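You operate a simulated robot arm through the tools that you are given. There is no shell and no other tool.

You run a simulated two-armed robot. Do the job below in one go: nothing can be reset, and whatever is moved stays where it is left.

JOB
Fill the blue cup to its lines, rinse the red brush in it and hang it in the DRY rack.
Fine: tank water, between the two lines; spout parked over the small white dish; the low table's racks; leave the other cups and brushes.

Only the result counts: the job must be done as asked and must still hold three seconds after the hand-in. Knocking over, shifting, dropping, spilling or breaking anything else fails it.

ROBOT AND FRAMES
Two 7-joint arms with fingered hands on one trunk that stands fixed in place. Base frame: the origin is at the foot of the trunk, x ahead of it, y to its left, z up. Lengths are in m, angles in degrees, forces in N, time in s.
The left shoulder is at [0.054, 0.158, 1.044], the right one opposite. With the tool pointing down near the work surface each hand reaches from about 0.1 to 0.8 m from the base axis, measured 20 degrees to its own side. Payload 4 kg a hand.
The TCP of each hand is the grasp point between the finger pads, 0.03 m short of the fingertips. In the tool frame z runs along the fingers and y along their closing line. The gripper opens to 0.104 m; its body begins 0.035 m behind the TCP. The gripper is a hand of 4 fingers: y runs from the thumb to the fingers, the wrist lies at [-0.015, -0.104, -0.178] in the tool frame.
Orientation is that of the tool frame in the base frame, as [roll, pitch, yaw] about the fixed x, y, z axes, in that order (R = Rz(yaw) Ry(pitch) Rx(roll)). With the fingers straight down and the wrist toward the robot, the tool's x, y and z point along [0, 1, 0], [1, 0, 0] and [0, 0, -1] of the base frame.

CONTROLS
- The arms move only by the tool arm_command. It takes "left_increments", "right_increments" or both (then of equal length, played together; a hand with none holds still); each is a list that holds one entry, the list of rows, each a list of 6 numbers: the shift along the tool's x, y, z in m, then the turn, a rotation vector about the tool's x, y, z in degrees. In form: [[[x, y, z, wx, wy, wz], ...]]. A call has 1 to 20 rows; each row is the pose to reach, as a shift and turn from the pose commanded when the call began, along the tool's axes at that moment. Rows are played at 5 a second. More than 0.05 m and 8.6 degrees between two rows, and nothing of the call is played. Where a pose cannot be reached the arm comes as near as it can. A force on the tool above 40 N (or 10 N above the force at the start of the call, whichever is more), or a blocked arm, ends the call early, and 0.2 s more pass. In this call time passes only in rows, and 0.2 s behind the last. It gives the time, the measured TCP pose, the force on the tool (base axes), the opening and the grip force at its end, in the units of the frame above (readings bear some noise), with the torque about the TCP (base axes, N m) and any sound that the robot's microphone picked up.
- Cameras (640 x 400 px; columns grow to the right, rows downward): "scene" is now at [0.1307, -0.037, 1.2198]; the picture's right is [-0.40, -0.92, 0.01], its down [-0.50, 0.22, -0.84] and it looks along [0.77, -0.34, -0.55] (base axes); focal length 289 px, centre (320, 200). "left" rides on the left gripper at [-0.061, -0.092, -0.13] in its tool frame; the picture's right is [-0.81, -0.27, 0.52], its down [0.53, -0.71, 0.46] and it looks along [0.24, 0.65, 0.72] (tool axes); focal length 275 px, centre (320, 200). "right" rides on the right gripper at [0.061, -0.092, -0.13] in its tool frame; the picture's right is [-0.81, 0.28, -0.52], its down [-0.53, -0.71, 0.46] and it looks along [-0.24, 0.65, 0.72] (tool axes); focal length 275 px, centre (320, 200). There is no depth. A picture from a camera that has moved, and an enlarged one, comes with that camera's place and axes in the base frame and with its lens.
- grab_frame(camera): a new picture of that camera. It takes no simulated time.
- raise_lower(by): moves the trunk up (or, below 0, down) by that many m; the arms and the scene camera ride with it, the base frame stays. It gives what a move gives, with no picture.
- move_fingers(index, middle, ring, thumb_bend, thumb_turn, hand): sets how far each is bent, from 0 (flat) to 1 (curled in); at 0.3 the hand is open as for a grip, at 0.7 the pads meet at the TCP. One left out holds its place. A second passes; each finger stops where it meets its share of the squeeze, and holds until it gets a number again. It is the only way to open and close the hand. It gives what a move gives, with no picture; readings hold the bend of each and the force on the fingers (four entries, about 0 where the hand has none), thumb and palm. thumb_turn goes from beside the hand (0) to across from the fingers (1), as for a grip.
- aim_head(pan, tilt): turns the head with the scene camera to pan (to the left, within 80 degrees either way) and tilt (down, from -29 to 69), counted from straight ahead of the robot. It gives what a move gives.
- close_up(camera, box): a new picture of the part [left, top, right, bottom] of that camera's present view, enlarged. It takes no simulated time.
- job_done(): hands the job in; it is judged then, once.

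Nothing tells you positions but the pictures and the camera data. Unless the task says otherwise, let go and move clear before handing in.

The tools are called after "Call:" by a JSON object that holds its "name" and its "arguments". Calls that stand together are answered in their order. arm_command: Moves the arms, as the interface text tells. Its arguments: {"type":"object","properties":{"left_increments":{"type":"array"},"right_increments":{"type":"array"}},"required":[]} The other tools are called the same way: raise_lower (by) moves the trunk up or down; move_fingers (index, middle, ring, thumb_bend, thumb_turn, hand) moves the fingers one by one; aim_head (pan, tilt) turns the head that bears the scene camera; grab_frame (camera) takes a picture; close_up (camera, box) takes an enlarged picture of a part of a camera's view; job_done () hands the job in.

At the start:

```text
clock: 0.0
left_tool_pos: [0.6205, -0.0095, 1.0197]
left_tcp_rot: [-179.9, 0.0, 90.1]
left_force: [-0.9, -0.5, -1.0]
left_moment: [0.01, -0.01, 0.01]
left_grip_width: 0.1034
left_grip_force: 0.0
left_shape: jaw
left_bend: [0.3, 0.3, 0.3, 0.3, 0.98]
left_finger forces: [0.0, 0.1, 0.1, 0.0, 0.1, 0.0]
right_tool_pos: [0.4379, -0.4079, 1.0183]
right_tcp_rot: [-179.7, 0.1, 90.2]
right_force: [-0.4, 0.7, 0.5]
right_moment: [-0.02, 0.0, -0.01]
right_grip_width: 0.1038
right_grip_force: 0.0
right_shape: jaw
right_bend: [0.3, 0.3, 0.3, 0.3, 0.98]
right_finger forces: [0.0, 0.1, 0.0, 0.0, 0.0, 0.1]
trunk travel left (down, up): [-0.25, 0.257]
head pan, tilt (commanded): [-23.6, 32.5]
```

scene: 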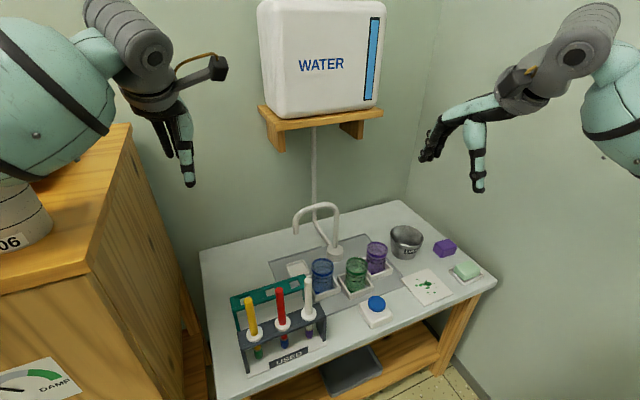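
right: 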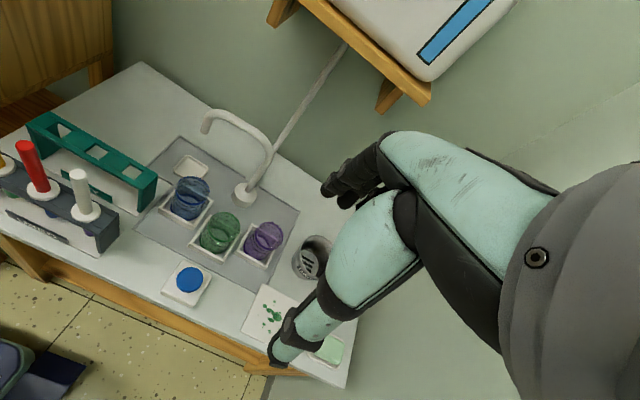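
left: 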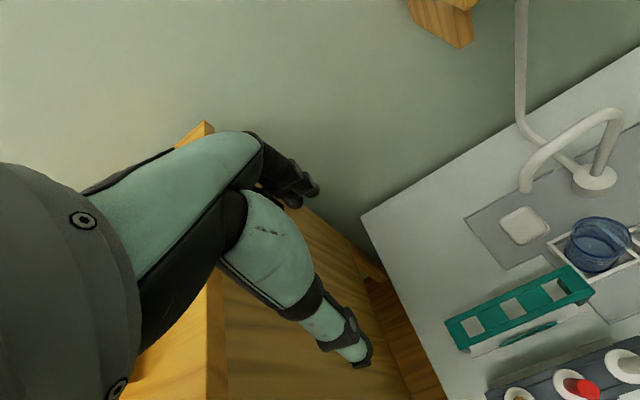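

I see a low table with a USED rack holding yellow, red and white brushes, a teal rack behind it, three cups in holders, a spout over a small white dish, a blue button and a water tank on the wall. I'll take enlarged pictures before moving anything.

Call:
{"name": "close_up", "arguments": {"camera": "scene", "box": [200, 240, 360, 380]}}

Call:
{"name": "close_up", "arguments": {"camera": "scene", "box": [270, 190, 430, 290]}}

Call:
{"name": "close_up", "arguments": {"camera": "scene", "box": [340, 210, 500, 330]}}

Call:
{"name": "close_up", "arguments": {"camera": "right", "box": [0, 90, 200, 260]}}

Call:
{"name": "close_up", "arguments": {"camera": "right", "box": [130, 90, 310, 310]}}

Call:
{"name": "close_up", "arguments": {"camera": "left", "box": [420, 80, 640, 400]}}

Call:
{"name": "close_up", "arguments": {"camera": "scene", "box": [0, 280, 220, 400]}}

```text
2.86 times, centred on (280, 310) of scene
camera zoom: at [0.1307, -0.037, 1.2198], right [-0.4, -0.92, 0.01], down [-0.5, 0.22, -0.84], along [0.77, -0.34, -0.55], focal length 826 px, centre (434, -114)
```

zoom: 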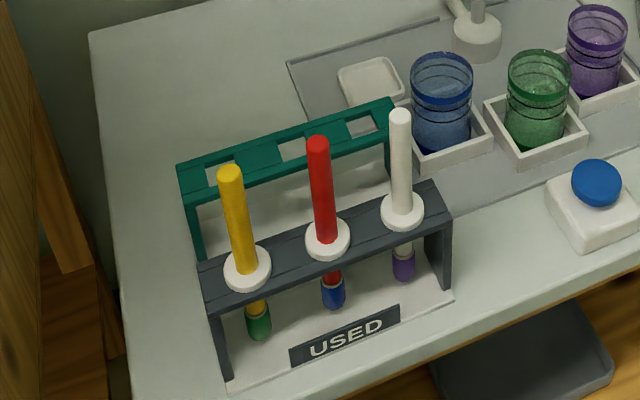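

```text
4.00 times, centred on (350, 240) of scene
camera zoom: at [0.1307, -0.037, 1.2198], right [-0.4, -0.92, 0.01], down [-0.5, 0.22, -0.84], along [0.77, -0.34, -0.55], focal length 1157 px, centre (200, 40)
```

zoom: 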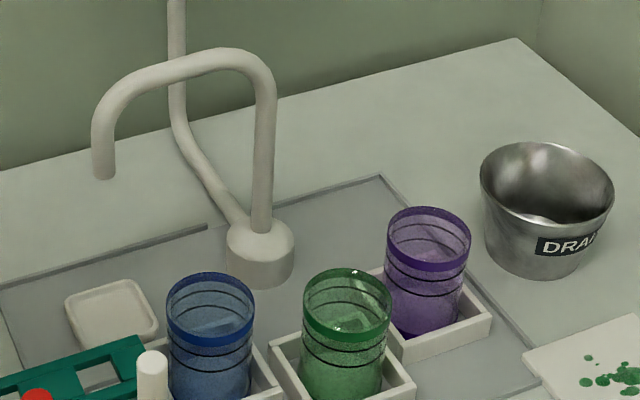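

```text
3.33 times, centred on (420, 270) of scene
camera zoom: at [0.1307, -0.037, 1.2198], right [-0.4, -0.92, 0.01], down [-0.5, 0.22, -0.84], along [0.77, -0.34, -0.55], focal length 964 px, centre (-13, -33)
```

zoom: 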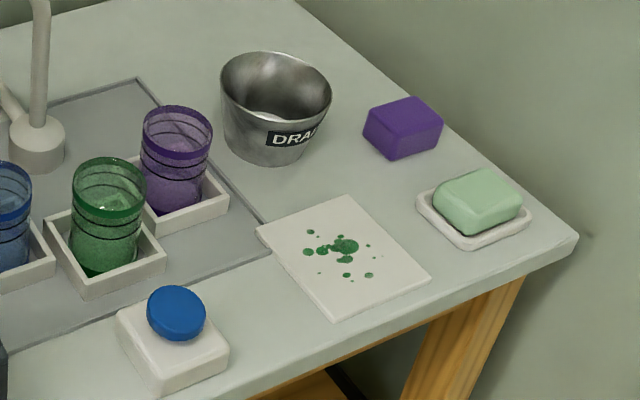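

```text
2.35 times, centred on (100, 175) of right
camera zoom: at [0.3458, -0.3471, 1.1473], right [0.28, -0.81, 0.52], down [-0.71, -0.54, -0.45], along [0.64, -0.24, -0.73], focal length 648 px, centre (838, 259)
```

zoom: 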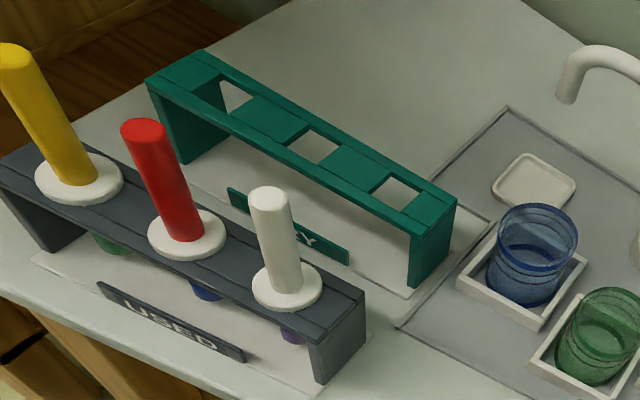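

```text
1.82 times, centred on (220, 200) of right
camera zoom: at [0.3458, -0.3471, 1.1473], right [0.28, -0.81, 0.52], down [-0.71, -0.54, -0.45], along [0.64, -0.24, -0.73], focal length 500 px, centre (502, 200)
```

zoom: 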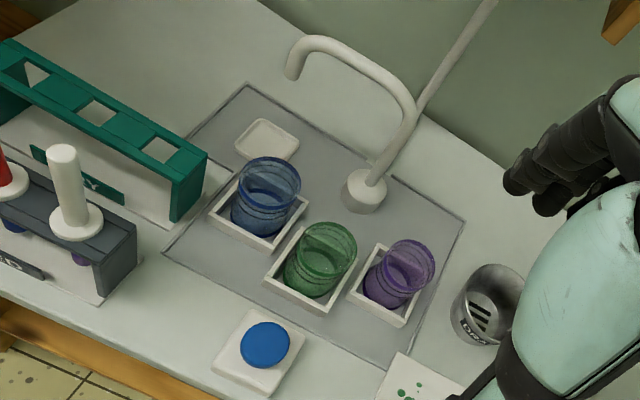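

```text
1.25 times, centred on (530, 240) of left
camera zoom: at [0.5289, -0.0694, 1.1504], right [-0.27, -0.81, -0.52], down [-0.71, 0.53, -0.45], along [0.64, 0.24, -0.73], focal length 344 px, centre (58, 150)
```

zoom: 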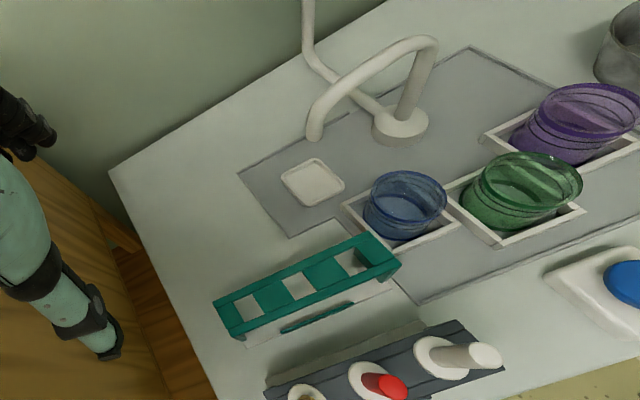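

```text
2.91 times, centred on (110, 340) of scene
camera zoom: at [0.1307, -0.037, 1.2198], right [-0.4, -0.92, 0.01], down [-0.5, 0.22, -0.84], along [0.77, -0.34, -0.55], focal length 841 px, centre (931, -207)
```

zoom: 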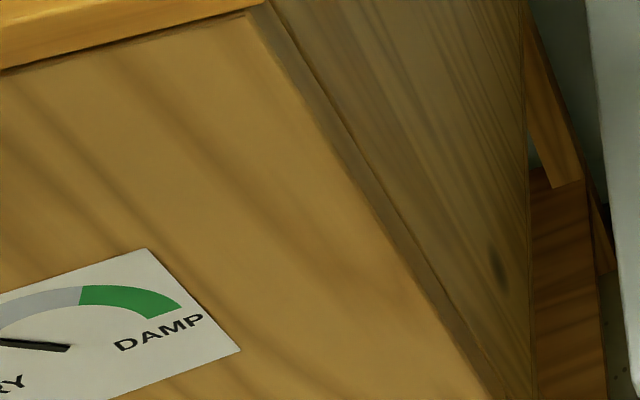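

The blue cup's rim is roughly at [0.63, -0.27, 0.66], and the button's top is roughly at [0.49, -0.35, 0.61]. I'll zoom in further on the cups, the spout and the tank gauge.

Call:
{"name": "close_up", "arguments": {"camera": "scene", "box": [300, 235, 400, 305]}}

Call:
{"name": "close_up", "arguments": {"camera": "right", "box": [150, 160, 300, 280]}}

Call:
{"name": "close_up", "arguments": {"camera": "left", "box": [460, 80, 640, 290]}}

Call:
{"name": "close_up", "arguments": {"camera": "scene", "box": [250, 0, 400, 160]}}

Call:
{"name": "aim_head", "arguments": {"pan": -23.6, "tilt": 55}}

Call:
{"name": "grab_frame", "arguments": {"camera": "scene"}}

```text
5.71 times, centred on (350, 270) of scene
camera zoom: at [0.1307, -0.037, 1.2198], right [-0.4, -0.92, 0.01], down [-0.5, 0.22, -0.84], along [0.77, -0.34, -0.55], focal length 1653 px, centre (149, -200)
```

zoom: 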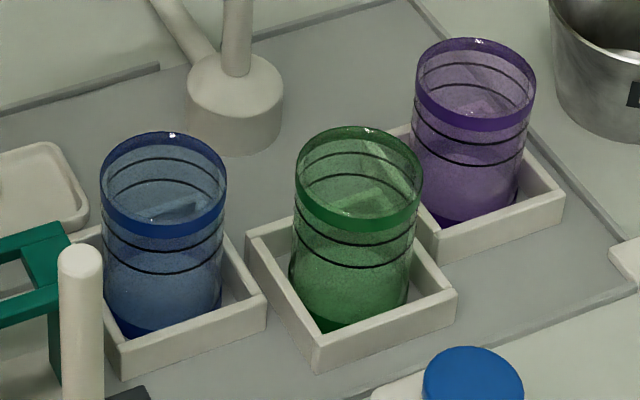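

```text
3.33 times, centred on (225, 220) of right
camera zoom: at [0.3458, -0.3471, 1.1473], right [0.28, -0.81, 0.52], down [-0.71, -0.54, -0.45], along [0.64, -0.24, -0.73], focal length 918 px, centre (637, 133)
```

zoom: 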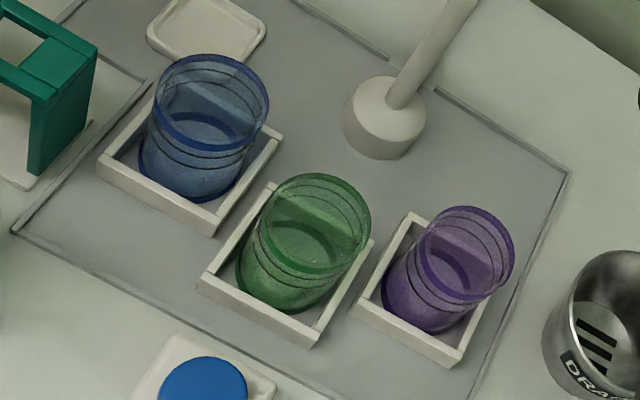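

```text
1.90 times, centred on (550, 185) of left
camera zoom: at [0.5289, -0.0694, 1.1504], right [-0.27, -0.81, -0.52], down [-0.71, 0.53, -0.45], along [0.64, 0.24, -0.73], focal length 524 px, centre (-118, 229)
```

zoom: 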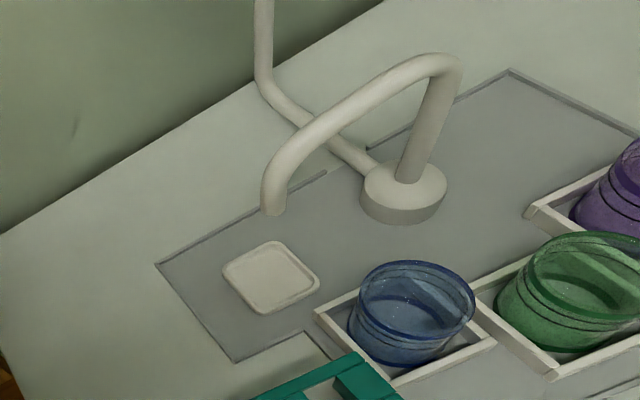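

```text
2.50 times, centred on (325, 80) of scene
camera zoom: at [0.1307, -0.037, 1.2198], right [-0.4, -0.92, 0.01], down [-0.5, 0.22, -0.84], along [0.77, -0.34, -0.55], focal length 723 px, centre (308, 500)
```

zoom: 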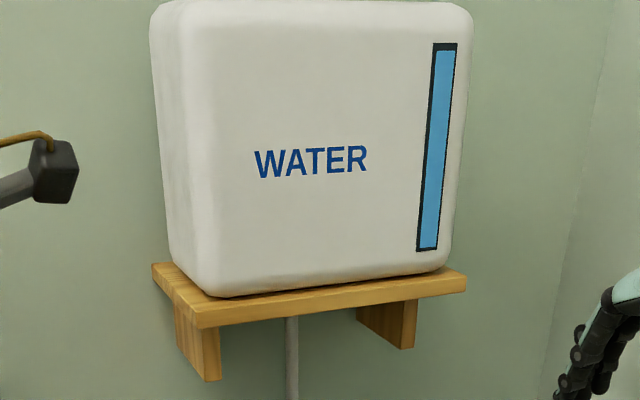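

```text
clock: 0.9
left_tool_pos: [0.6087, -0.0104, 1.0294]
left_tcp_rot: [179.3, -0.1, 90.1]
left_force: [1.3, 0.7, -0.5]
left_moment: [-0.02, 0.0, 0.02]
left_grip_width: 0.1039
left_grip_force: 0.1
left_shape: jaw
left_bend: [0.3, 0.3, 0.3, 0.3, 0.98]
left_finger forces: [0.0, 0.0, 0.0, 0.1, 0.0, 0.0]
right_tool_pos: [0.4258, -0.4044, 1.0245]
right_tcp_rot: [179.5, 0.3, 90.3]
right_force: [0.1, -0.6, -0.1]
right_moment: [-0.03, -0.01, -0.01]
right_grip_width: 0.1042
right_grip_force: 0.1
right_shape: jaw
right_bend: [0.3, 0.3, 0.3, 0.3, 0.97]
right_finger forces: [0.0, 0.0, 0.0, 0.0, 0.1, 0.0]
trunk travel left (down, up): [-0.25, 0.257]
head pan, tilt (commanded): [-23.6, 55.0]
```

```text
taken
camera scene: at [0.114, -0.0301, 1.188], right [-0.4, -0.92, 0.01], down [-0.76, 0.33, -0.56], along [0.52, -0.23, -0.83], focal length 289 px, centre (320, 200)
```

scene: 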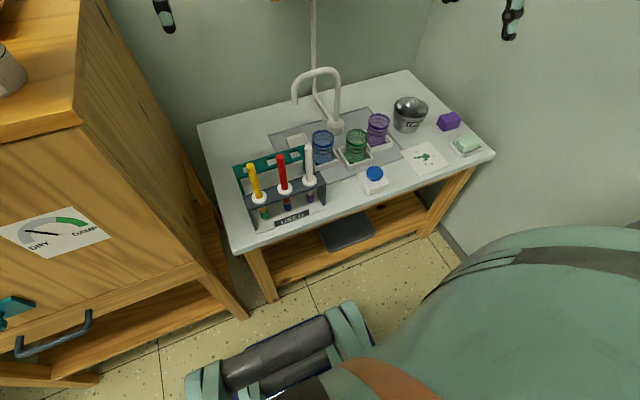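

The spout axis is near [0.73, -0.35] with its tip near [0.715, -0.22, 0.71]. The red brush is at about [0.50, -0.115] with its top at z 0.77, and the middle DRY slot is at about [0.595, -0.117, 0.66]. Next I'll check that the arm readings are stable and look with both hand cameras.

Call:
{"name": "arm_command", "arguments": {"right_increments": [[[0, 0, 0, 0, 0, 0], [0, 0, 0, 0, 0, 0], [0, 0, 0, 0, 0, 0]]]}}

Call:
{"name": "grab_frame", "arguments": {"camera": "left"}}

Call:
{"name": "grab_frame", "arguments": {"camera": "right"}}

Call:
{"name": "aim_head", "arguments": {"pan": -20, "tilt": 40}}

Call:
{"name": "grab_frame", "arguments": {"camera": "scene"}}

```text
clock: 1.7
left_tool_pos: [0.6083, -0.0084, 1.0282]
left_tcp_rot: [179.4, 0.0, 90.1]
left_force: [0.3, -0.2, -1.0]
left_moment: [-0.01, 0.01, -0.03]
left_grip_width: 0.1039
left_grip_force: 0.0
left_shape: jaw
left_bend: [0.3, 0.3, 0.3, 0.3, 0.98]
left_finger forces: [0.0, 0.1, 0.0, 0.0, 0.0, 0.0]
right_tool_pos: [0.4279, -0.4058, 1.0248]
right_tcp_rot: [179.5, 0.2, 90.2]
right_force: [-0.1, -0.6, -1.1]
right_moment: [0.0, 0.03, 0.0]
right_grip_width: 0.1037
right_grip_force: 0.1
right_shape: jaw
right_bend: [0.3, 0.3, 0.3, 0.3, 0.97]
right_finger forces: [0.0, 0.0, 0.0, 0.0, 0.1, 0.0]
trunk travel left (down, up): [-0.25, 0.257]
head pan, tilt (commanded): [-23.6, 55.0]
```

```text
taken
camera left: at [0.5151, -0.0694, 1.1569], right [-0.27, -0.81, -0.52], down [-0.71, 0.53, -0.46], along [0.65, 0.25, -0.72], focal length 275 px, centre (320, 200)
```

left: 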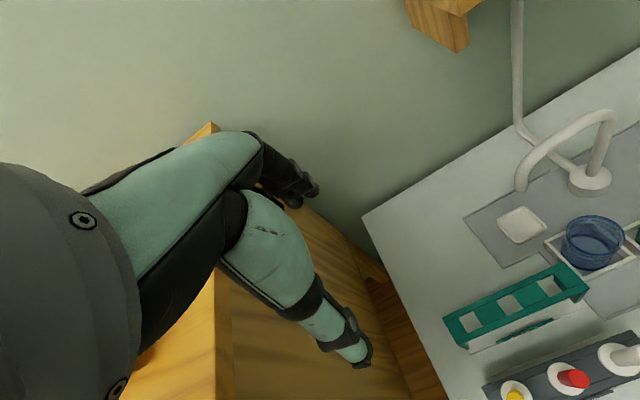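

```text
taken
camera right: at [0.335, -0.3442, 1.1538], right [0.27, -0.81, 0.52], down [-0.71, -0.54, -0.46], along [0.65, -0.24, -0.72], focal length 275 px, centre (320, 200)
```

right: 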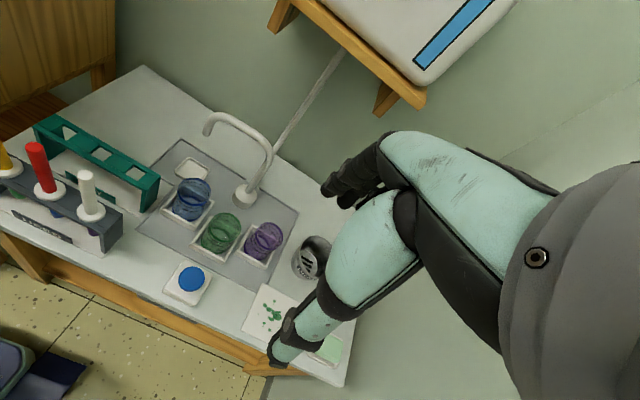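

```text
clock: 2.4
left_tool_pos: [0.6078, -0.0087, 1.0284]
left_tcp_rot: [179.4, 0.0, 90.1]
left_force: [0.1, 0.2, -0.3]
left_moment: [0.02, 0.02, 0.01]
left_grip_width: 0.1039
left_grip_force: 0.1
left_shape: jaw
left_bend: [0.3, 0.3, 0.3, 0.3, 0.98]
left_finger forces: [0.0, 0.0, 0.0, 0.1, 0.0, 0.0]
right_tool_pos: [0.4272, -0.4046, 1.0234]
right_tcp_rot: [179.5, 0.2, 90.2]
right_force: [0.4, -1.0, 0.3]
right_moment: [0.02, 0.01, 0.01]
right_grip_width: 0.1038
right_grip_force: 0.0
right_shape: jaw
right_bend: [0.3, 0.3, 0.3, 0.3, 0.97]
right_finger forces: [0.0, 0.1, 0.1, 0.1, 0.1, 0.1]
trunk travel left (down, up): [-0.25, 0.257]
head pan, tilt (commanded): [-20.0, 40.0]
```

```text
taken
camera scene: at [0.1286, -0.0303, 1.2083], right [-0.34, -0.94, 0.0], down [-0.61, 0.22, -0.76], along [0.71, -0.26, -0.65], focal length 289 px, centre (320, 200)
```

scene: 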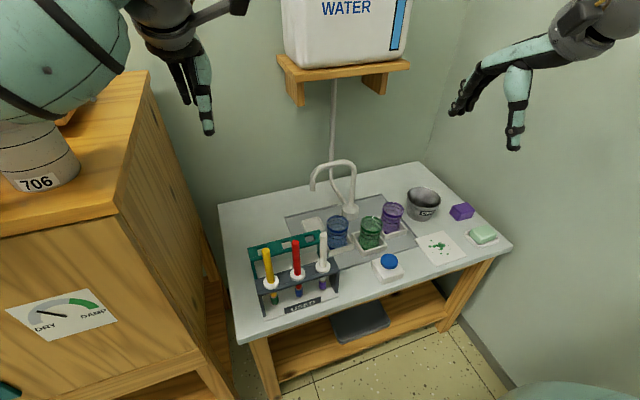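

The arm readings have settled, with about 1 mm of noise. I'll bring the right hand, still open and pointing down, to well above the blue cup so its camera can measure the spout, cup and dish from nearer.

Call:
{"name": "arm_command", "arguments": {"right_increments": [[[0, 0, 0.04, 0, 0, 0], [0, 0, 0.08, 0, 0, 0], [0.01, 0.02, 0.11, 0, 0, 0], [0.03, 0.05, 0.135, 0, 0, 0], [0.055, 0.08, 0.15, 0, 0, 0], [0.08, 0.105, 0.16, 0, 0, 0], [0.1, 0.13, 0.164, 0, 0, 0], [0.12, 0.145, 0.164, 0, 0, 0], [0.125, 0.15, 0.164, 0, 0, 0]]]}}

Call:
{"name": "grab_frame", "arguments": {"camera": "right"}}

Call:
{"name": "grab_frame", "arguments": {"camera": "left"}}

Call:
{"name": "grab_frame", "arguments": {"camera": "scene"}}

```text
clock: 4.4
left_tool_pos: [0.6094, -0.0102, 1.0273]
left_tcp_rot: [179.3, -0.1, 90.0]
left_force: [0.0, -0.7, 0.4]
left_moment: [-0.01, -0.03, 0.01]
left_grip_width: 0.104
left_grip_force: 0.0
left_shape: jaw
left_bend: [0.3, 0.3, 0.3, 0.3, 0.98]
left_finger forces: [0.0, 0.0, 0.0, 0.0, 0.1, 0.0]
right_tool_pos: [0.5755, -0.2818, 0.8586]
right_tcp_rot: [179.5, 0.1, 90.1]
right_force: [0.4, -0.2, -0.6]
right_moment: [-0.06, -0.01, 0.02]
right_grip_width: 0.1037
right_grip_force: 0.0
right_shape: jaw
right_bend: [0.3, 0.3, 0.3, 0.3, 0.97]
right_finger forces: [0.0, 0.1, 0.0, 0.1, 0.0, 0.0]
trunk travel left (down, up): [-0.25, 0.257]
head pan, tilt (commanded): [-20.0, 40.0]
```

```text
taken
camera right: at [0.4823, -0.2206, 0.9878], right [0.27, -0.81, 0.52], down [-0.71, -0.54, -0.46], along [0.65, -0.24, -0.72], focal length 275 px, centre (320, 200)
```

right: 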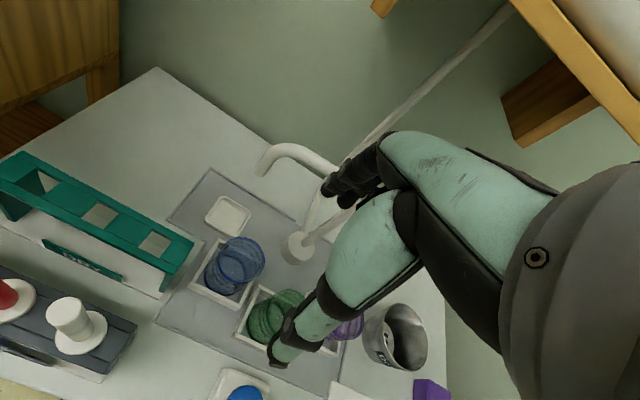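

```text
taken
camera left: at [0.5152, -0.0697, 1.1569], right [-0.27, -0.81, -0.52], down [-0.71, 0.53, -0.46], along [0.65, 0.25, -0.72], focal length 275 px, centre (320, 200)
```

left: 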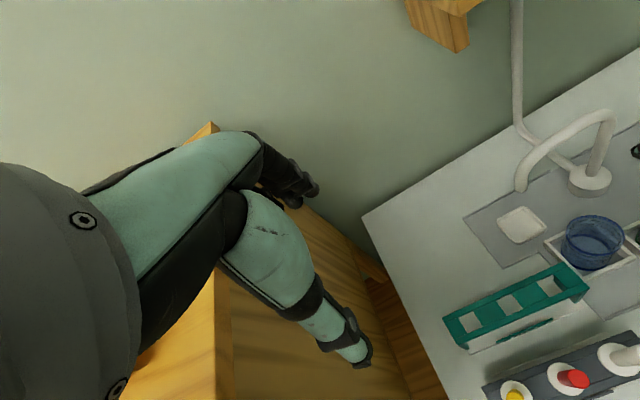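

```text
taken
camera scene: at [0.1289, -0.0305, 1.2083], right [-0.34, -0.94, 0.0], down [-0.61, 0.22, -0.76], along [0.71, -0.26, -0.65], focal length 289 px, centre (320, 200)
```

scene: 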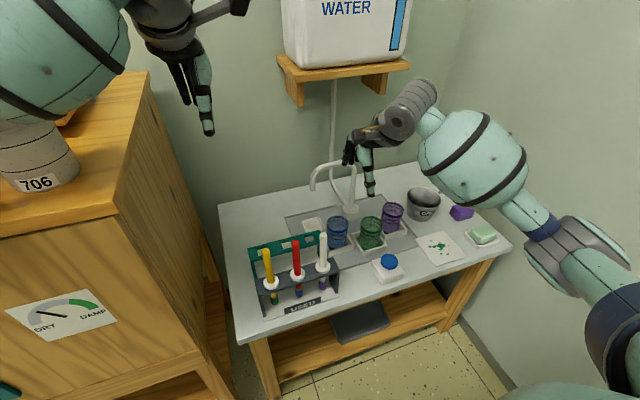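

The hand tracks the commands well, to about 2 mm. I'll take close-ups from both hand cameras to locate the spout, the dish and the blue cup precisely.

Call:
{"name": "close_up", "arguments": {"camera": "right", "box": [180, 120, 380, 320]}}

Call:
{"name": "close_up", "arguments": {"camera": "left", "box": [460, 80, 640, 290]}}

Call:
{"name": "close_up", "arguments": {"camera": "scene", "box": [280, 80, 460, 280]}}

Call:
{"name": "close_up", "arguments": {"camera": "right", "box": [0, 130, 200, 370]}}

```text
2.00 times, centred on (280, 220) of right
camera zoom: at [0.4823, -0.2206, 0.9878], right [0.27, -0.81, 0.52], down [-0.71, -0.54, -0.46], along [0.65, -0.24, -0.72], focal length 551 px, centre (400, 160)
```

zoom: 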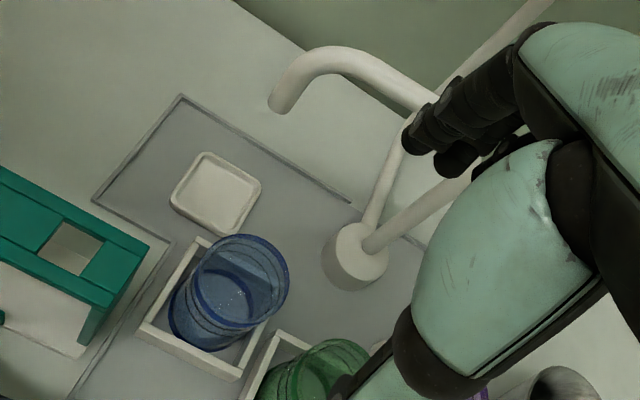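

```text
1.90 times, centred on (550, 185) of left
camera zoom: at [0.5152, -0.0697, 1.1569], right [-0.27, -0.81, -0.52], down [-0.71, 0.53, -0.46], along [0.65, 0.25, -0.72], focal length 524 px, centre (-118, 229)
```

zoom: 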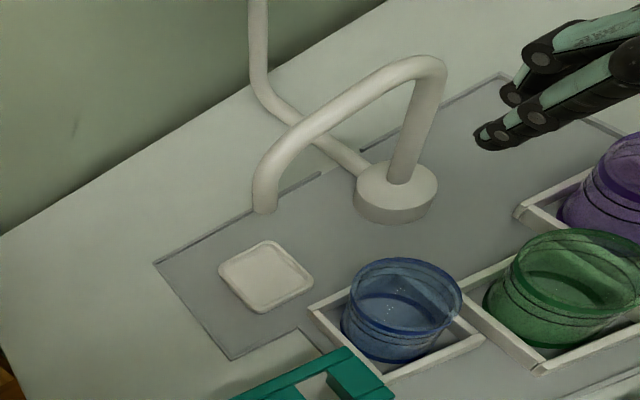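

```text
2.00 times, centred on (370, 180) of scene
camera zoom: at [0.1289, -0.0305, 1.2083], right [-0.34, -0.94, 0.0], down [-0.61, 0.22, -0.76], along [0.71, -0.26, -0.65], focal length 578 px, centre (220, 240)
```

zoom: 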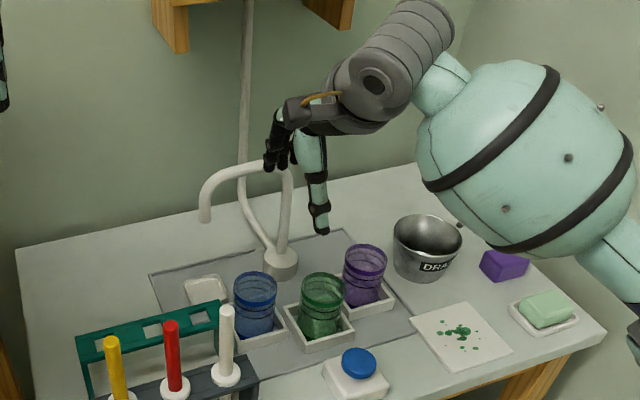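

```text
1.67 times, centred on (100, 250) of right
camera zoom: at [0.4823, -0.2206, 0.9878], right [0.27, -0.81, 0.52], down [-0.71, -0.54, -0.46], along [0.65, -0.24, -0.72], focal length 459 px, centre (687, 117)
```

zoom: 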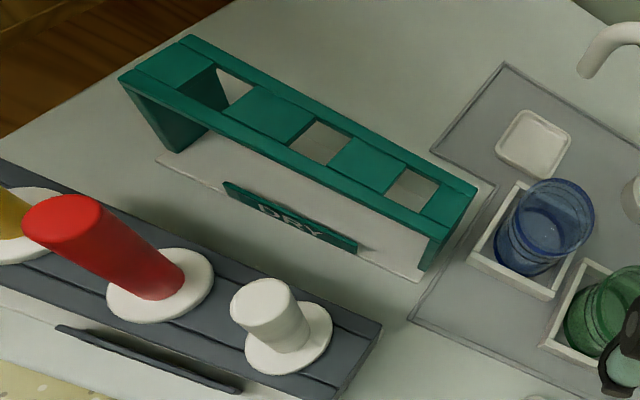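

My measurements agree. The spout axis is near (0.728, -0.351), its tip near (0.719, -0.224, 0.70) over the dish, and the blue cup near (0.633, -0.266) lies on the same radius, so the spout must swing about 44°. I'll move the open right hand towards the arch, staying above it.

Call:
{"name": "arm_command", "arguments": {"right_increments": [[[0.01, 0.03, 0.005, 0, 0, 0], [0.02, 0.06, 0.009, 0, 0, 0], [0.027, 0.085, 0.009, 0, 0, 0], [0.027, 0.1, 0.009, 0, 0, 0]]]}}

Call:
{"name": "grab_frame", "arguments": {"camera": "right"}}

Call:
{"name": "close_up", "arguments": {"camera": "left", "box": [460, 40, 640, 250]}}

Call:
{"name": "close_up", "arguments": {"camera": "scene", "box": [260, 60, 440, 260]}}

```text
clock: 5.4
left_tool_pos: [0.6084, -0.0086, 1.0281]
left_tcp_rot: [179.3, -0.1, 90.1]
left_force: [0.6, 0.1, 0.0]
left_moment: [0.01, -0.03, -0.03]
left_grip_width: 0.1042
left_grip_force: 0.1
left_shape: jaw
left_bend: [0.3, 0.3, 0.3, 0.3, 0.98]
left_finger forces: [0.0, 0.0, 0.0, 0.0, 0.1, 0.0]
right_tool_pos: [0.6746, -0.2574, 0.8499]
right_tcp_rot: [179.5, 0.2, 90.2]
right_force: [-0.8, -0.6, 0.5]
right_moment: [-0.02, 0.0, -0.01]
right_grip_width: 0.1038
right_grip_force: 0.1
right_shape: jaw
right_bend: [0.3, 0.3, 0.3, 0.3, 0.97]
right_finger forces: [0.0, 0.0, 0.0, 0.0, 0.0, 0.0]
trunk travel left (down, up): [-0.25, 0.257]
head pan, tilt (commanded): [-20.0, 40.0]
```

```text
taken
camera right: at [0.5821, -0.1956, 0.98], right [0.27, -0.81, 0.52], down [-0.71, -0.54, -0.46], along [0.65, -0.24, -0.72], focal length 275 px, centre (320, 200)
```

right: 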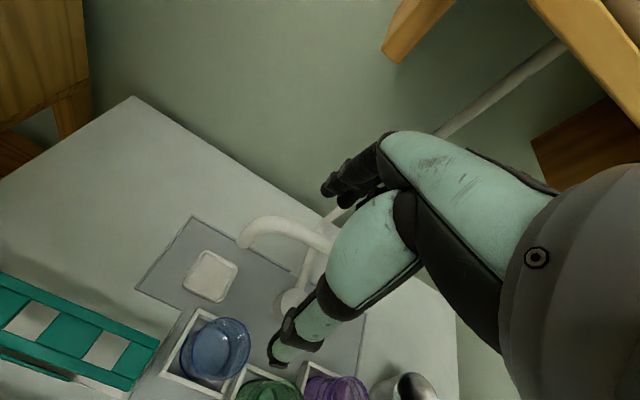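

```text
1.90 times, centred on (550, 145) of left
camera zoom: at [0.5155, -0.0694, 1.1567], right [-0.27, -0.81, -0.52], down [-0.71, 0.53, -0.46], along [0.65, 0.25, -0.72], focal length 524 px, centre (-118, 305)
```

zoom: 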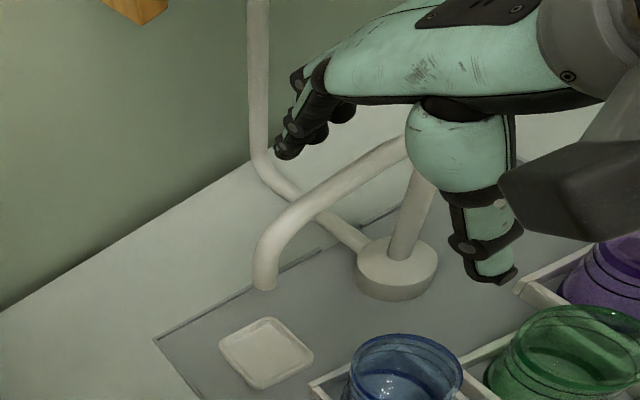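

```text
2.00 times, centred on (350, 160) of scene
camera zoom: at [0.1292, -0.0302, 1.2083], right [-0.34, -0.94, 0.0], down [-0.61, 0.22, -0.76], along [0.71, -0.26, -0.65], focal length 578 px, centre (260, 280)
```

zoom: 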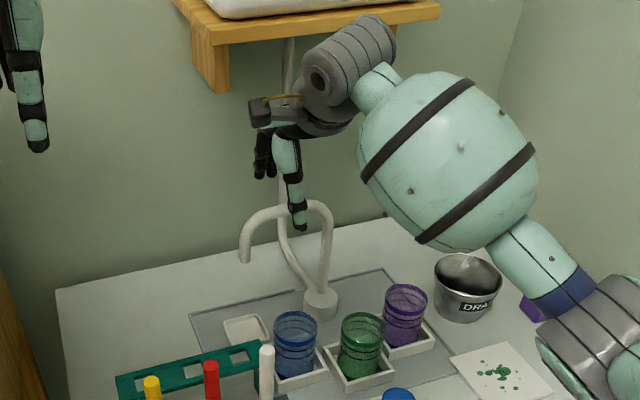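

The left camera now gives a clear side view, with the fingers about to pass over the arch and the thumb on the near side. I'll move forward until the pipe is between thumb and fingers, then lower a little.

Call:
{"name": "arm_command", "arguments": {"right_increments": [[[0.003, 0.025, 0, 0, 0, 0], [0.006, 0.046, 0, 0, 0, 0], [0.006, 0.046, 0.015, 0, 0, 0], [0.006, 0.046, 0.03, 0, 0, 0]]]}}

Call:
{"name": "close_up", "arguments": {"camera": "left", "box": [460, 40, 640, 250]}}

Call:
{"name": "close_up", "arguments": {"camera": "right", "box": [180, 120, 380, 320]}}

Call:
{"name": "close_up", "arguments": {"camera": "scene", "box": [260, 60, 440, 260]}}

```text
clock: 6.4
left_tool_pos: [0.608, -0.0096, 1.0274]
left_tcp_rot: [179.3, 0.0, 90.1]
left_force: [0.0, 0.9, -0.1]
left_moment: [-0.04, 0.0, -0.01]
left_grip_width: 0.1036
left_grip_force: 0.1
left_shape: jaw
left_bend: [0.3, 0.3, 0.3, 0.3, 0.98]
left_finger forces: [0.0, 0.0, 0.1, 0.1, 0.0, 0.0]
right_tool_pos: [0.7223, -0.2505, 0.8225]
right_tcp_rot: [179.5, 0.1, 90.3]
right_force: [0.0, 0.3, 0.1]
right_moment: [-0.02, 0.03, 0.0]
right_grip_width: 0.1038
right_grip_force: 0.0
right_shape: jaw
right_bend: [0.3, 0.3, 0.3, 0.3, 0.97]
right_finger forces: [0.0, 0.1, 0.1, 0.0, 0.0, 0.0]
trunk travel left (down, up): [-0.25, 0.257]
head pan, tilt (commanded): [-20.0, 40.0]
```

```text
1.90 times, centred on (550, 145) of left
camera zoom: at [0.5156, -0.0693, 1.1567], right [-0.27, -0.81, -0.52], down [-0.71, 0.53, -0.46], along [0.65, 0.25, -0.72], focal length 524 px, centre (-118, 305)
```

zoom: 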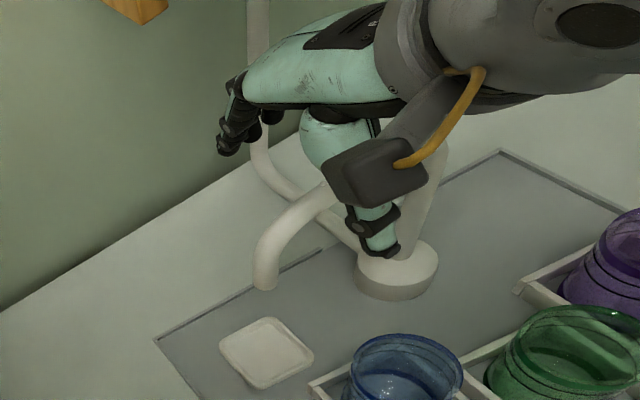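

```text
2.00 times, centred on (280, 220) of right
camera zoom: at [0.63, -0.1896, 0.9514], right [0.27, -0.81, 0.52], down [-0.71, -0.54, -0.46], along [0.65, -0.24, -0.72], focal length 551 px, centre (400, 160)
```

zoom: 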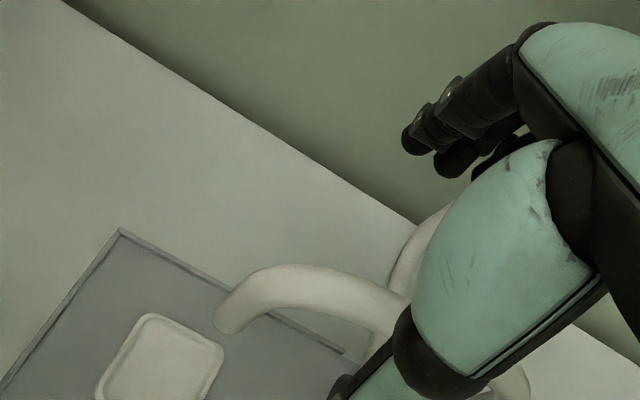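

```text
2.00 times, centred on (350, 160) of scene
camera zoom: at [0.1294, -0.0302, 1.2083], right [-0.34, -0.94, 0.0], down [-0.61, 0.22, -0.76], along [0.71, -0.26, -0.65], focal length 578 px, centre (260, 280)
```

zoom: 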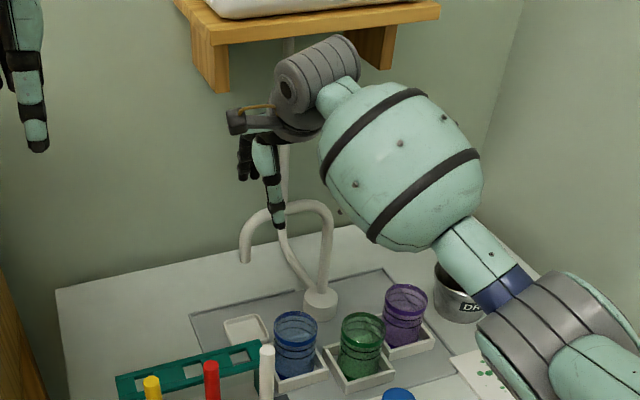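

The pipe lies midway between thumb and fingers, within about 3 mm. I'll lower until the pads are level with the arch, then narrow the gap loosely around it.

Call:
{"name": "arm_command", "arguments": {"right_increments": [[[0, 0, 0.015, 0, 0, 0], [0, 0, 0.03, 0, 0, 0], [0, 0, 0.042, 0, 0, 0]]]}}

Call:
{"name": "move_fingers", "arguments": {"hand": "right", "index": 0.56, "middle": 0.56, "ring": 0.56, "thumb_bend": 0.56}}

Call:
{"name": "close_up", "arguments": {"camera": "left", "box": [460, 40, 640, 250]}}

Call:
{"name": "close_up", "arguments": {"camera": "right", "box": [180, 120, 380, 320]}}

Call:
{"name": "close_up", "arguments": {"camera": "scene", "box": [260, 60, 440, 260]}}

```text
clock: 7.2
left_tool_pos: [0.6079, -0.0093, 1.0279]
left_tcp_rot: [179.2, 0.0, 90.1]
left_force: [-0.1, 0.1, 1.1]
left_moment: [0.0, 0.02, 0.0]
left_grip_width: 0.1038
left_grip_force: 0.1
left_shape: jaw
left_bend: [0.3, 0.3, 0.3, 0.3, 0.98]
left_finger forces: [0.0, 0.1, 0.0, 0.1, 0.0, 0.1]
right_tool_pos: [0.724, -0.2508, 0.7787]
right_tcp_rot: [179.3, 0.1, 90.1]
right_force: [-0.2, 0.1, -0.6]
right_moment: [0.03, -0.05, 0.01]
right_grip_width: 0.1038
right_grip_force: 0.1
right_shape: jaw
right_bend: [0.3, 0.3, 0.3, 0.3, 0.97]
right_finger forces: [0.0, 0.1, 0.1, 0.0, 0.0, 0.1]
trunk travel left (down, up): [-0.25, 0.257]
head pan, tilt (commanded): [-20.0, 40.0]
```

```text
clock: 8.2
left_tool_pos: [0.6086, -0.0075, 1.0274]
left_tcp_rot: [179.4, 0.0, 90.1]
left_force: [-0.3, -0.4, 0.1]
left_moment: [0.02, 0.01, -0.01]
left_grip_width: 0.104
left_grip_force: 0.1
left_shape: jaw
left_bend: [0.3, 0.3, 0.3, 0.3, 0.98]
left_finger forces: [0.0, 0.0, 0.1, 0.0, 0.0, 0.1]
right_tool_pos: [0.7238, -0.2503, 0.7805]
right_tcp_rot: [179.4, 0.1, 90.1]
right_force: [-0.1, -0.1, -0.4]
right_moment: [0.01, -0.03, -0.02]
right_grip_width: 0.0369
right_grip_force: 0.1
right_shape: fingers
right_bend: [0.56, 0.56, 0.56, 0.56, 0.97]
right_finger forces: [0.0, 0.1, 0.0, 0.0, 0.1, 0.0]
trunk travel left (down, up): [-0.25, 0.257]
head pan, tilt (commanded): [-20.0, 40.0]
```

```text
1.90 times, centred on (550, 145) of left
camera zoom: at [0.5151, -0.0694, 1.1569], right [-0.27, -0.81, -0.52], down [-0.71, 0.53, -0.46], along [0.65, 0.25, -0.72], focal length 524 px, centre (-118, 305)
```

zoom: 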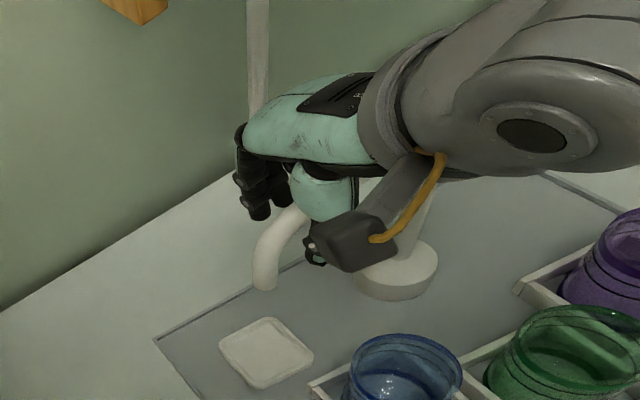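

```text
2.00 times, centred on (280, 220) of right
camera zoom: at [0.6309, -0.1892, 0.9085], right [0.27, -0.81, 0.52], down [-0.71, -0.54, -0.46], along [0.65, -0.24, -0.72], focal length 551 px, centre (400, 160)
```

zoom: 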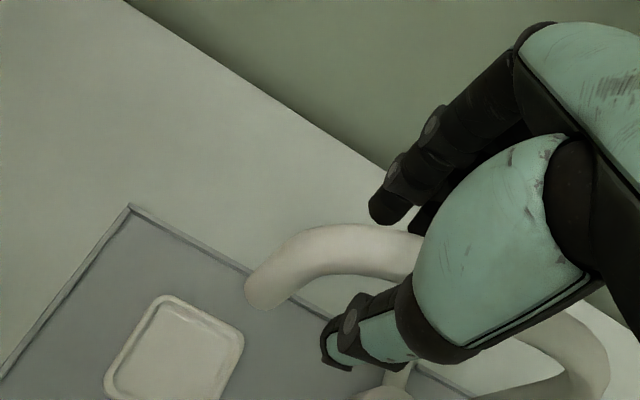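

```text
2.00 times, centred on (350, 160) of scene
camera zoom: at [0.1289, -0.0302, 1.2083], right [-0.34, -0.94, 0.0], down [-0.61, 0.22, -0.76], along [0.71, -0.26, -0.65], focal length 578 px, centre (260, 280)
```

zoom: 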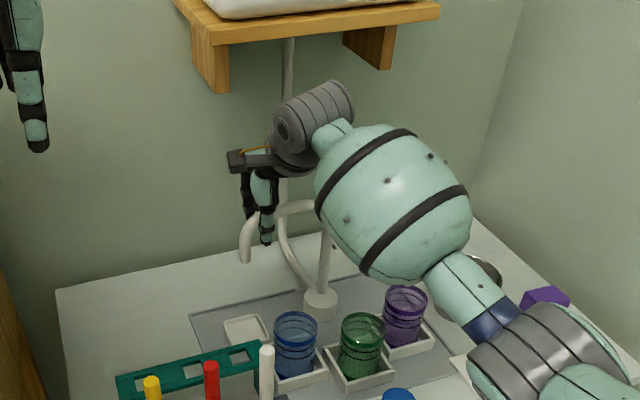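

The pipe is loosely held between thumb and fingers with a 3.7 cm gap. I'll lower 8 mm more and swing the hand along the arc about the spout axis, turning the yaw with it. I'll stop partway to check that the spout follows.

Call:
{"name": "arm_command", "arguments": {"right_increments": [[[0, 0, 0.008, 0, 0, 0], [-0.0005, -0.007, 0.008, 0, 0, -4], [-0.0016, -0.014, 0.008, 0, 0, -8], [-0.0031, -0.0208, 0.008, 0, 0, -12], [-0.0051, -0.0276, 0.008, 0, 0, -16], [-0.0075, -0.0342, 0.008, 0, 0, -20]]]}}

Call:
{"name": "close_up", "arguments": {"camera": "left", "box": [460, 40, 640, 250]}}

Call:
{"name": "close_up", "arguments": {"camera": "right", "box": [180, 120, 380, 320]}}

Call:
{"name": "close_up", "arguments": {"camera": "scene", "box": [260, 60, 440, 260]}}

```text
clock: 9.6
left_tool_pos: [0.6078, -0.0099, 1.0282]
left_tcp_rot: [179.3, 0.0, 90.1]
left_force: [0.4, 0.1, -0.3]
left_moment: [-0.01, 0.03, -0.01]
left_grip_width: 0.1039
left_grip_force: 0.1
left_shape: jaw
left_bend: [0.3, 0.3, 0.3, 0.3, 0.98]
left_finger forces: [0.0, 0.1, 0.0, 0.1, 0.0, 0.0]
right_tool_pos: [0.6893, -0.2586, 0.7719]
right_tcp_rot: [179.5, 0.4, 110.2]
right_force: [-0.5, 0.5, 0.2]
right_moment: [0.0, -0.01, 0.04]
right_grip_width: 0.0374
right_grip_force: 0.3
right_shape: fingers
right_bend: [0.56, 0.56, 0.56, 0.56, 0.97]
right_finger forces: [0.2, 0.0, 0.0, 0.0, 0.0, 0.0]
trunk travel left (down, up): [-0.25, 0.257]
head pan, tilt (commanded): [-20.0, 40.0]
```

```text
1.90 times, centred on (550, 145) of left
camera zoom: at [0.5151, -0.0695, 1.1569], right [-0.27, -0.81, -0.52], down [-0.71, 0.53, -0.46], along [0.65, 0.25, -0.72], focal length 524 px, centre (-118, 305)
```

zoom: 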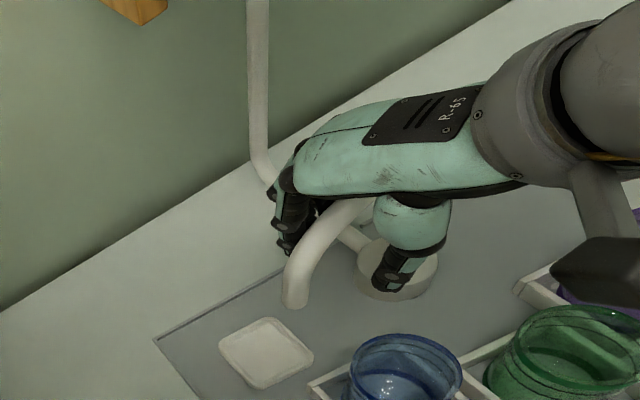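

```text
2.00 times, centred on (280, 220) of right
camera zoom: at [0.5806, -0.2323, 0.9002], right [0.53, -0.66, 0.52], down [-0.48, -0.75, -0.46], along [0.7, -0.01, -0.72], focal length 551 px, centre (400, 160)
```

zoom: 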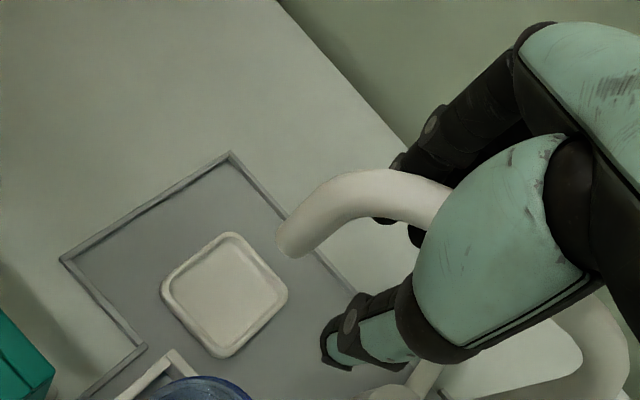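

```text
2.00 times, centred on (350, 160) of scene
camera zoom: at [0.1289, -0.0304, 1.2083], right [-0.34, -0.94, 0.0], down [-0.61, 0.22, -0.76], along [0.71, -0.26, -0.65], focal length 578 px, centre (260, 280)
```

zoom: 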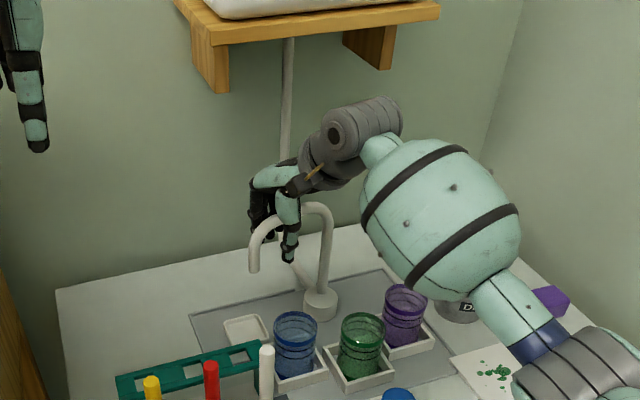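

The spout follows the fingers easily; its tip is now at about 106° and lags the hand by about 7°. I'll continue the arc towards the blue cup.

Call:
{"name": "arm_command", "arguments": {"right_increments": [[[-0.0005, -0.007, 0, 0, 0, -4], [-0.0015, -0.0139, 0, 0, 0, -8], [-0.003, -0.0208, 0, 0, 0, -12], [-0.005, -0.0275, 0, 0, 0, -16], [-0.0074, -0.0341, 0, 0, 0, -20], [-0.0103, -0.0405, 0, 0, 0, -24], [-0.0136, -0.0467, 0, 0, 0, -28]]]}}

Call:
{"name": "close_up", "arguments": {"camera": "left", "box": [460, 80, 640, 290]}}

Call:
{"name": "close_up", "arguments": {"camera": "right", "box": [180, 120, 380, 320]}}

Call:
{"name": "close_up", "arguments": {"camera": "scene", "box": [270, 130, 410, 260]}}

```text
clock: 11.2
left_tool_pos: [0.6096, -0.0082, 1.0285]
left_tcp_rot: [179.4, 0.0, 90.1]
left_force: [0.1, 0.2, 0.7]
left_moment: [0.01, 0.02, 0.03]
left_grip_width: 0.1038
left_grip_force: 0.0
left_shape: jaw
left_bend: [0.3, 0.3, 0.3, 0.3, 0.98]
left_finger forces: [0.1, 0.0, 0.0, 0.0, 0.0, 0.1]
right_tool_pos: [0.6499, -0.286, 0.7724]
right_tcp_rot: [179.8, 0.4, 138.2]
right_force: [-0.2, 0.8, -0.6]
right_moment: [-0.01, 0.03, -0.01]
right_grip_width: 0.0374
right_grip_force: 0.6
right_shape: fingers
right_bend: [0.56, 0.56, 0.56, 0.56, 0.97]
right_finger forces: [0.3, 0.0, 0.1, 0.0, 0.0, 0.0]
trunk travel left (down, up): [-0.25, 0.257]
head pan, tilt (commanded): [-20.0, 40.0]
```

```text
1.90 times, centred on (550, 185) of left
camera zoom: at [0.5151, -0.0695, 1.1569], right [-0.27, -0.81, -0.52], down [-0.71, 0.53, -0.46], along [0.65, 0.25, -0.72], focal length 524 px, centre (-118, 229)
```

zoom: 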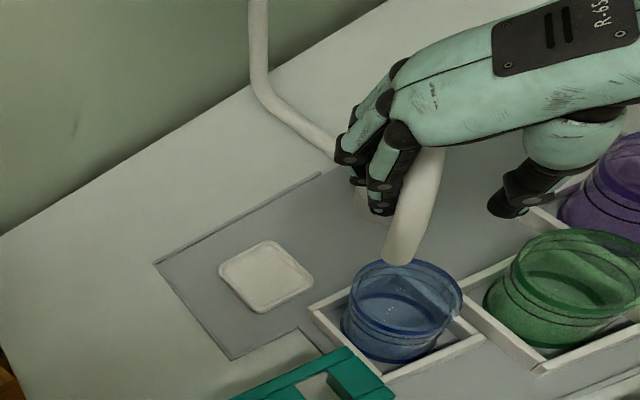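

```text
2.00 times, centred on (280, 220) of right
camera zoom: at [0.5422, -0.3135, 0.9004], right [0.78, -0.33, 0.53], down [-0.07, -0.89, -0.45], along [0.62, 0.32, -0.72], focal length 551 px, centre (400, 160)
```

zoom: 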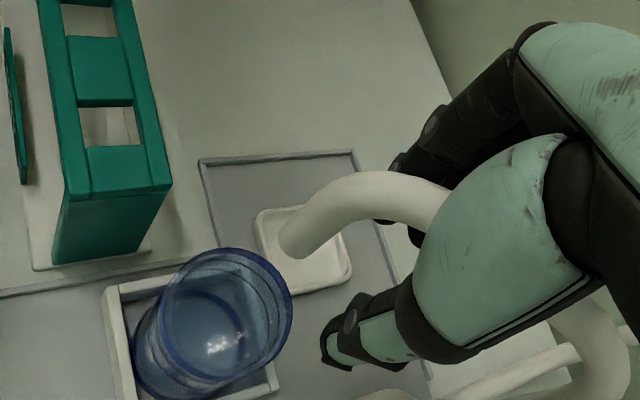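

```text
3.08 times, centred on (340, 195) of scene
camera zoom: at [0.1288, -0.0304, 1.2083], right [-0.34, -0.94, 0.0], down [-0.61, 0.22, -0.76], along [0.71, -0.26, -0.65], focal length 890 px, centre (258, 215)
```

zoom: 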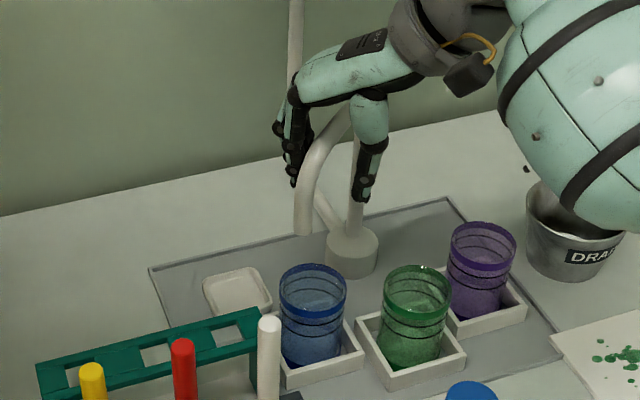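

The spout tip is at about (0.642, -0.260) and the cup centre at about (0.630, -0.267), so roughly 6° more is needed. I'll finish the swing.

Call:
{"name": "arm_command", "arguments": {"right_increments": [[[-0.0004, -0.0057, 0, 0, 0, -3.2], [-0.001, -0.0111, 0, 0, 0, -6.3]]]}}

Call:
{"name": "close_up", "arguments": {"camera": "left", "box": [500, 130, 640, 290]}}

Call:
{"name": "close_up", "arguments": {"camera": "right", "box": [180, 120, 380, 320]}}

Call:
{"name": "close_up", "arguments": {"camera": "scene", "box": [270, 130, 410, 260]}}

```text
clock: 11.8
left_tool_pos: [0.6087, -0.0083, 1.0291]
left_tcp_rot: [179.2, 0.0, 90.1]
left_force: [-0.3, 0.3, 0.2]
left_moment: [-0.01, -0.01, -0.01]
left_grip_width: 0.1039
left_grip_force: 0.1
left_shape: jaw
left_bend: [0.3, 0.3, 0.3, 0.3, 0.98]
left_finger forces: [0.0, 0.0, 0.1, 0.0, 0.1, 0.1]
right_tool_pos: [0.645, -0.2967, 0.7704]
right_tcp_rot: [179.7, 0.5, 144.5]
right_force: [0.3, 0.2, 0.2]
right_moment: [0.01, 0.0, -0.04]
right_grip_width: 0.0375
right_grip_force: 0.5
right_shape: fingers
right_bend: [0.56, 0.56, 0.56, 0.56, 0.97]
right_finger forces: [0.4, 0.0, 0.0, 0.1, 0.0, 0.0]
trunk travel left (down, up): [-0.25, 0.257]
head pan, tilt (commanded): [-20.0, 40.0]
```

```text
2.50 times, centred on (570, 210) of left
camera zoom: at [0.5152, -0.0693, 1.1569], right [-0.27, -0.81, -0.52], down [-0.71, 0.53, -0.46], along [0.65, 0.25, -0.72], focal length 688 px, centre (-305, 175)
```

zoom: 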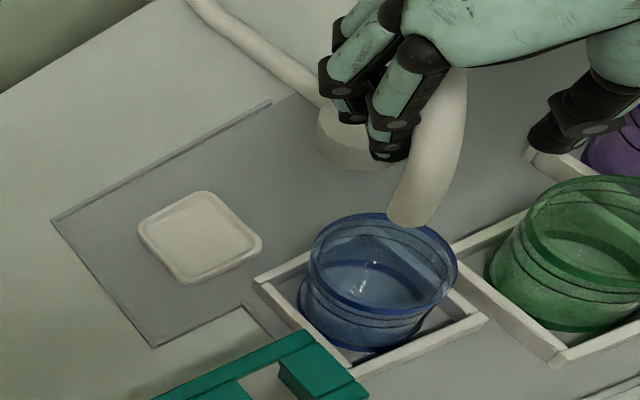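

```text
2.00 times, centred on (280, 220) of right
camera zoom: at [0.5396, -0.3348, 0.8998], right [0.81, -0.25, 0.53], down [0.02, -0.89, -0.45], along [0.58, 0.38, -0.72], focal length 551 px, centre (400, 160)
```

zoom: 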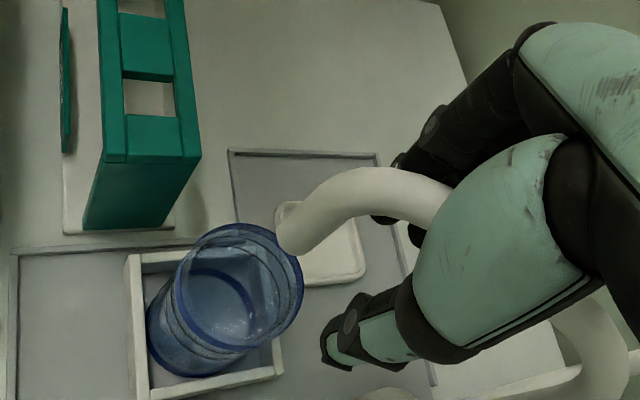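

```text
3.08 times, centred on (340, 195) of scene
camera zoom: at [0.129, -0.0302, 1.2083], right [-0.34, -0.94, 0.0], down [-0.61, 0.22, -0.76], along [0.71, -0.26, -0.65], focal length 890 px, centre (258, 215)
```

zoom: 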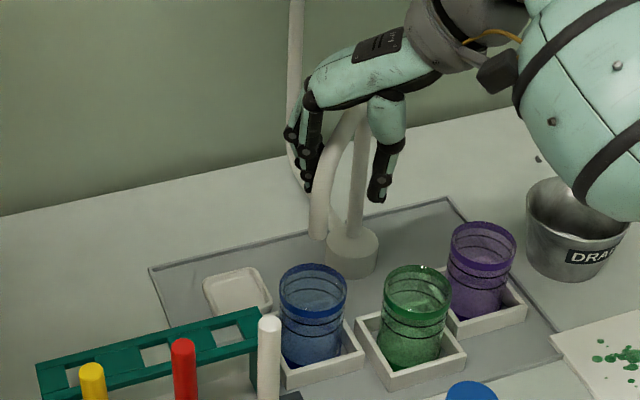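

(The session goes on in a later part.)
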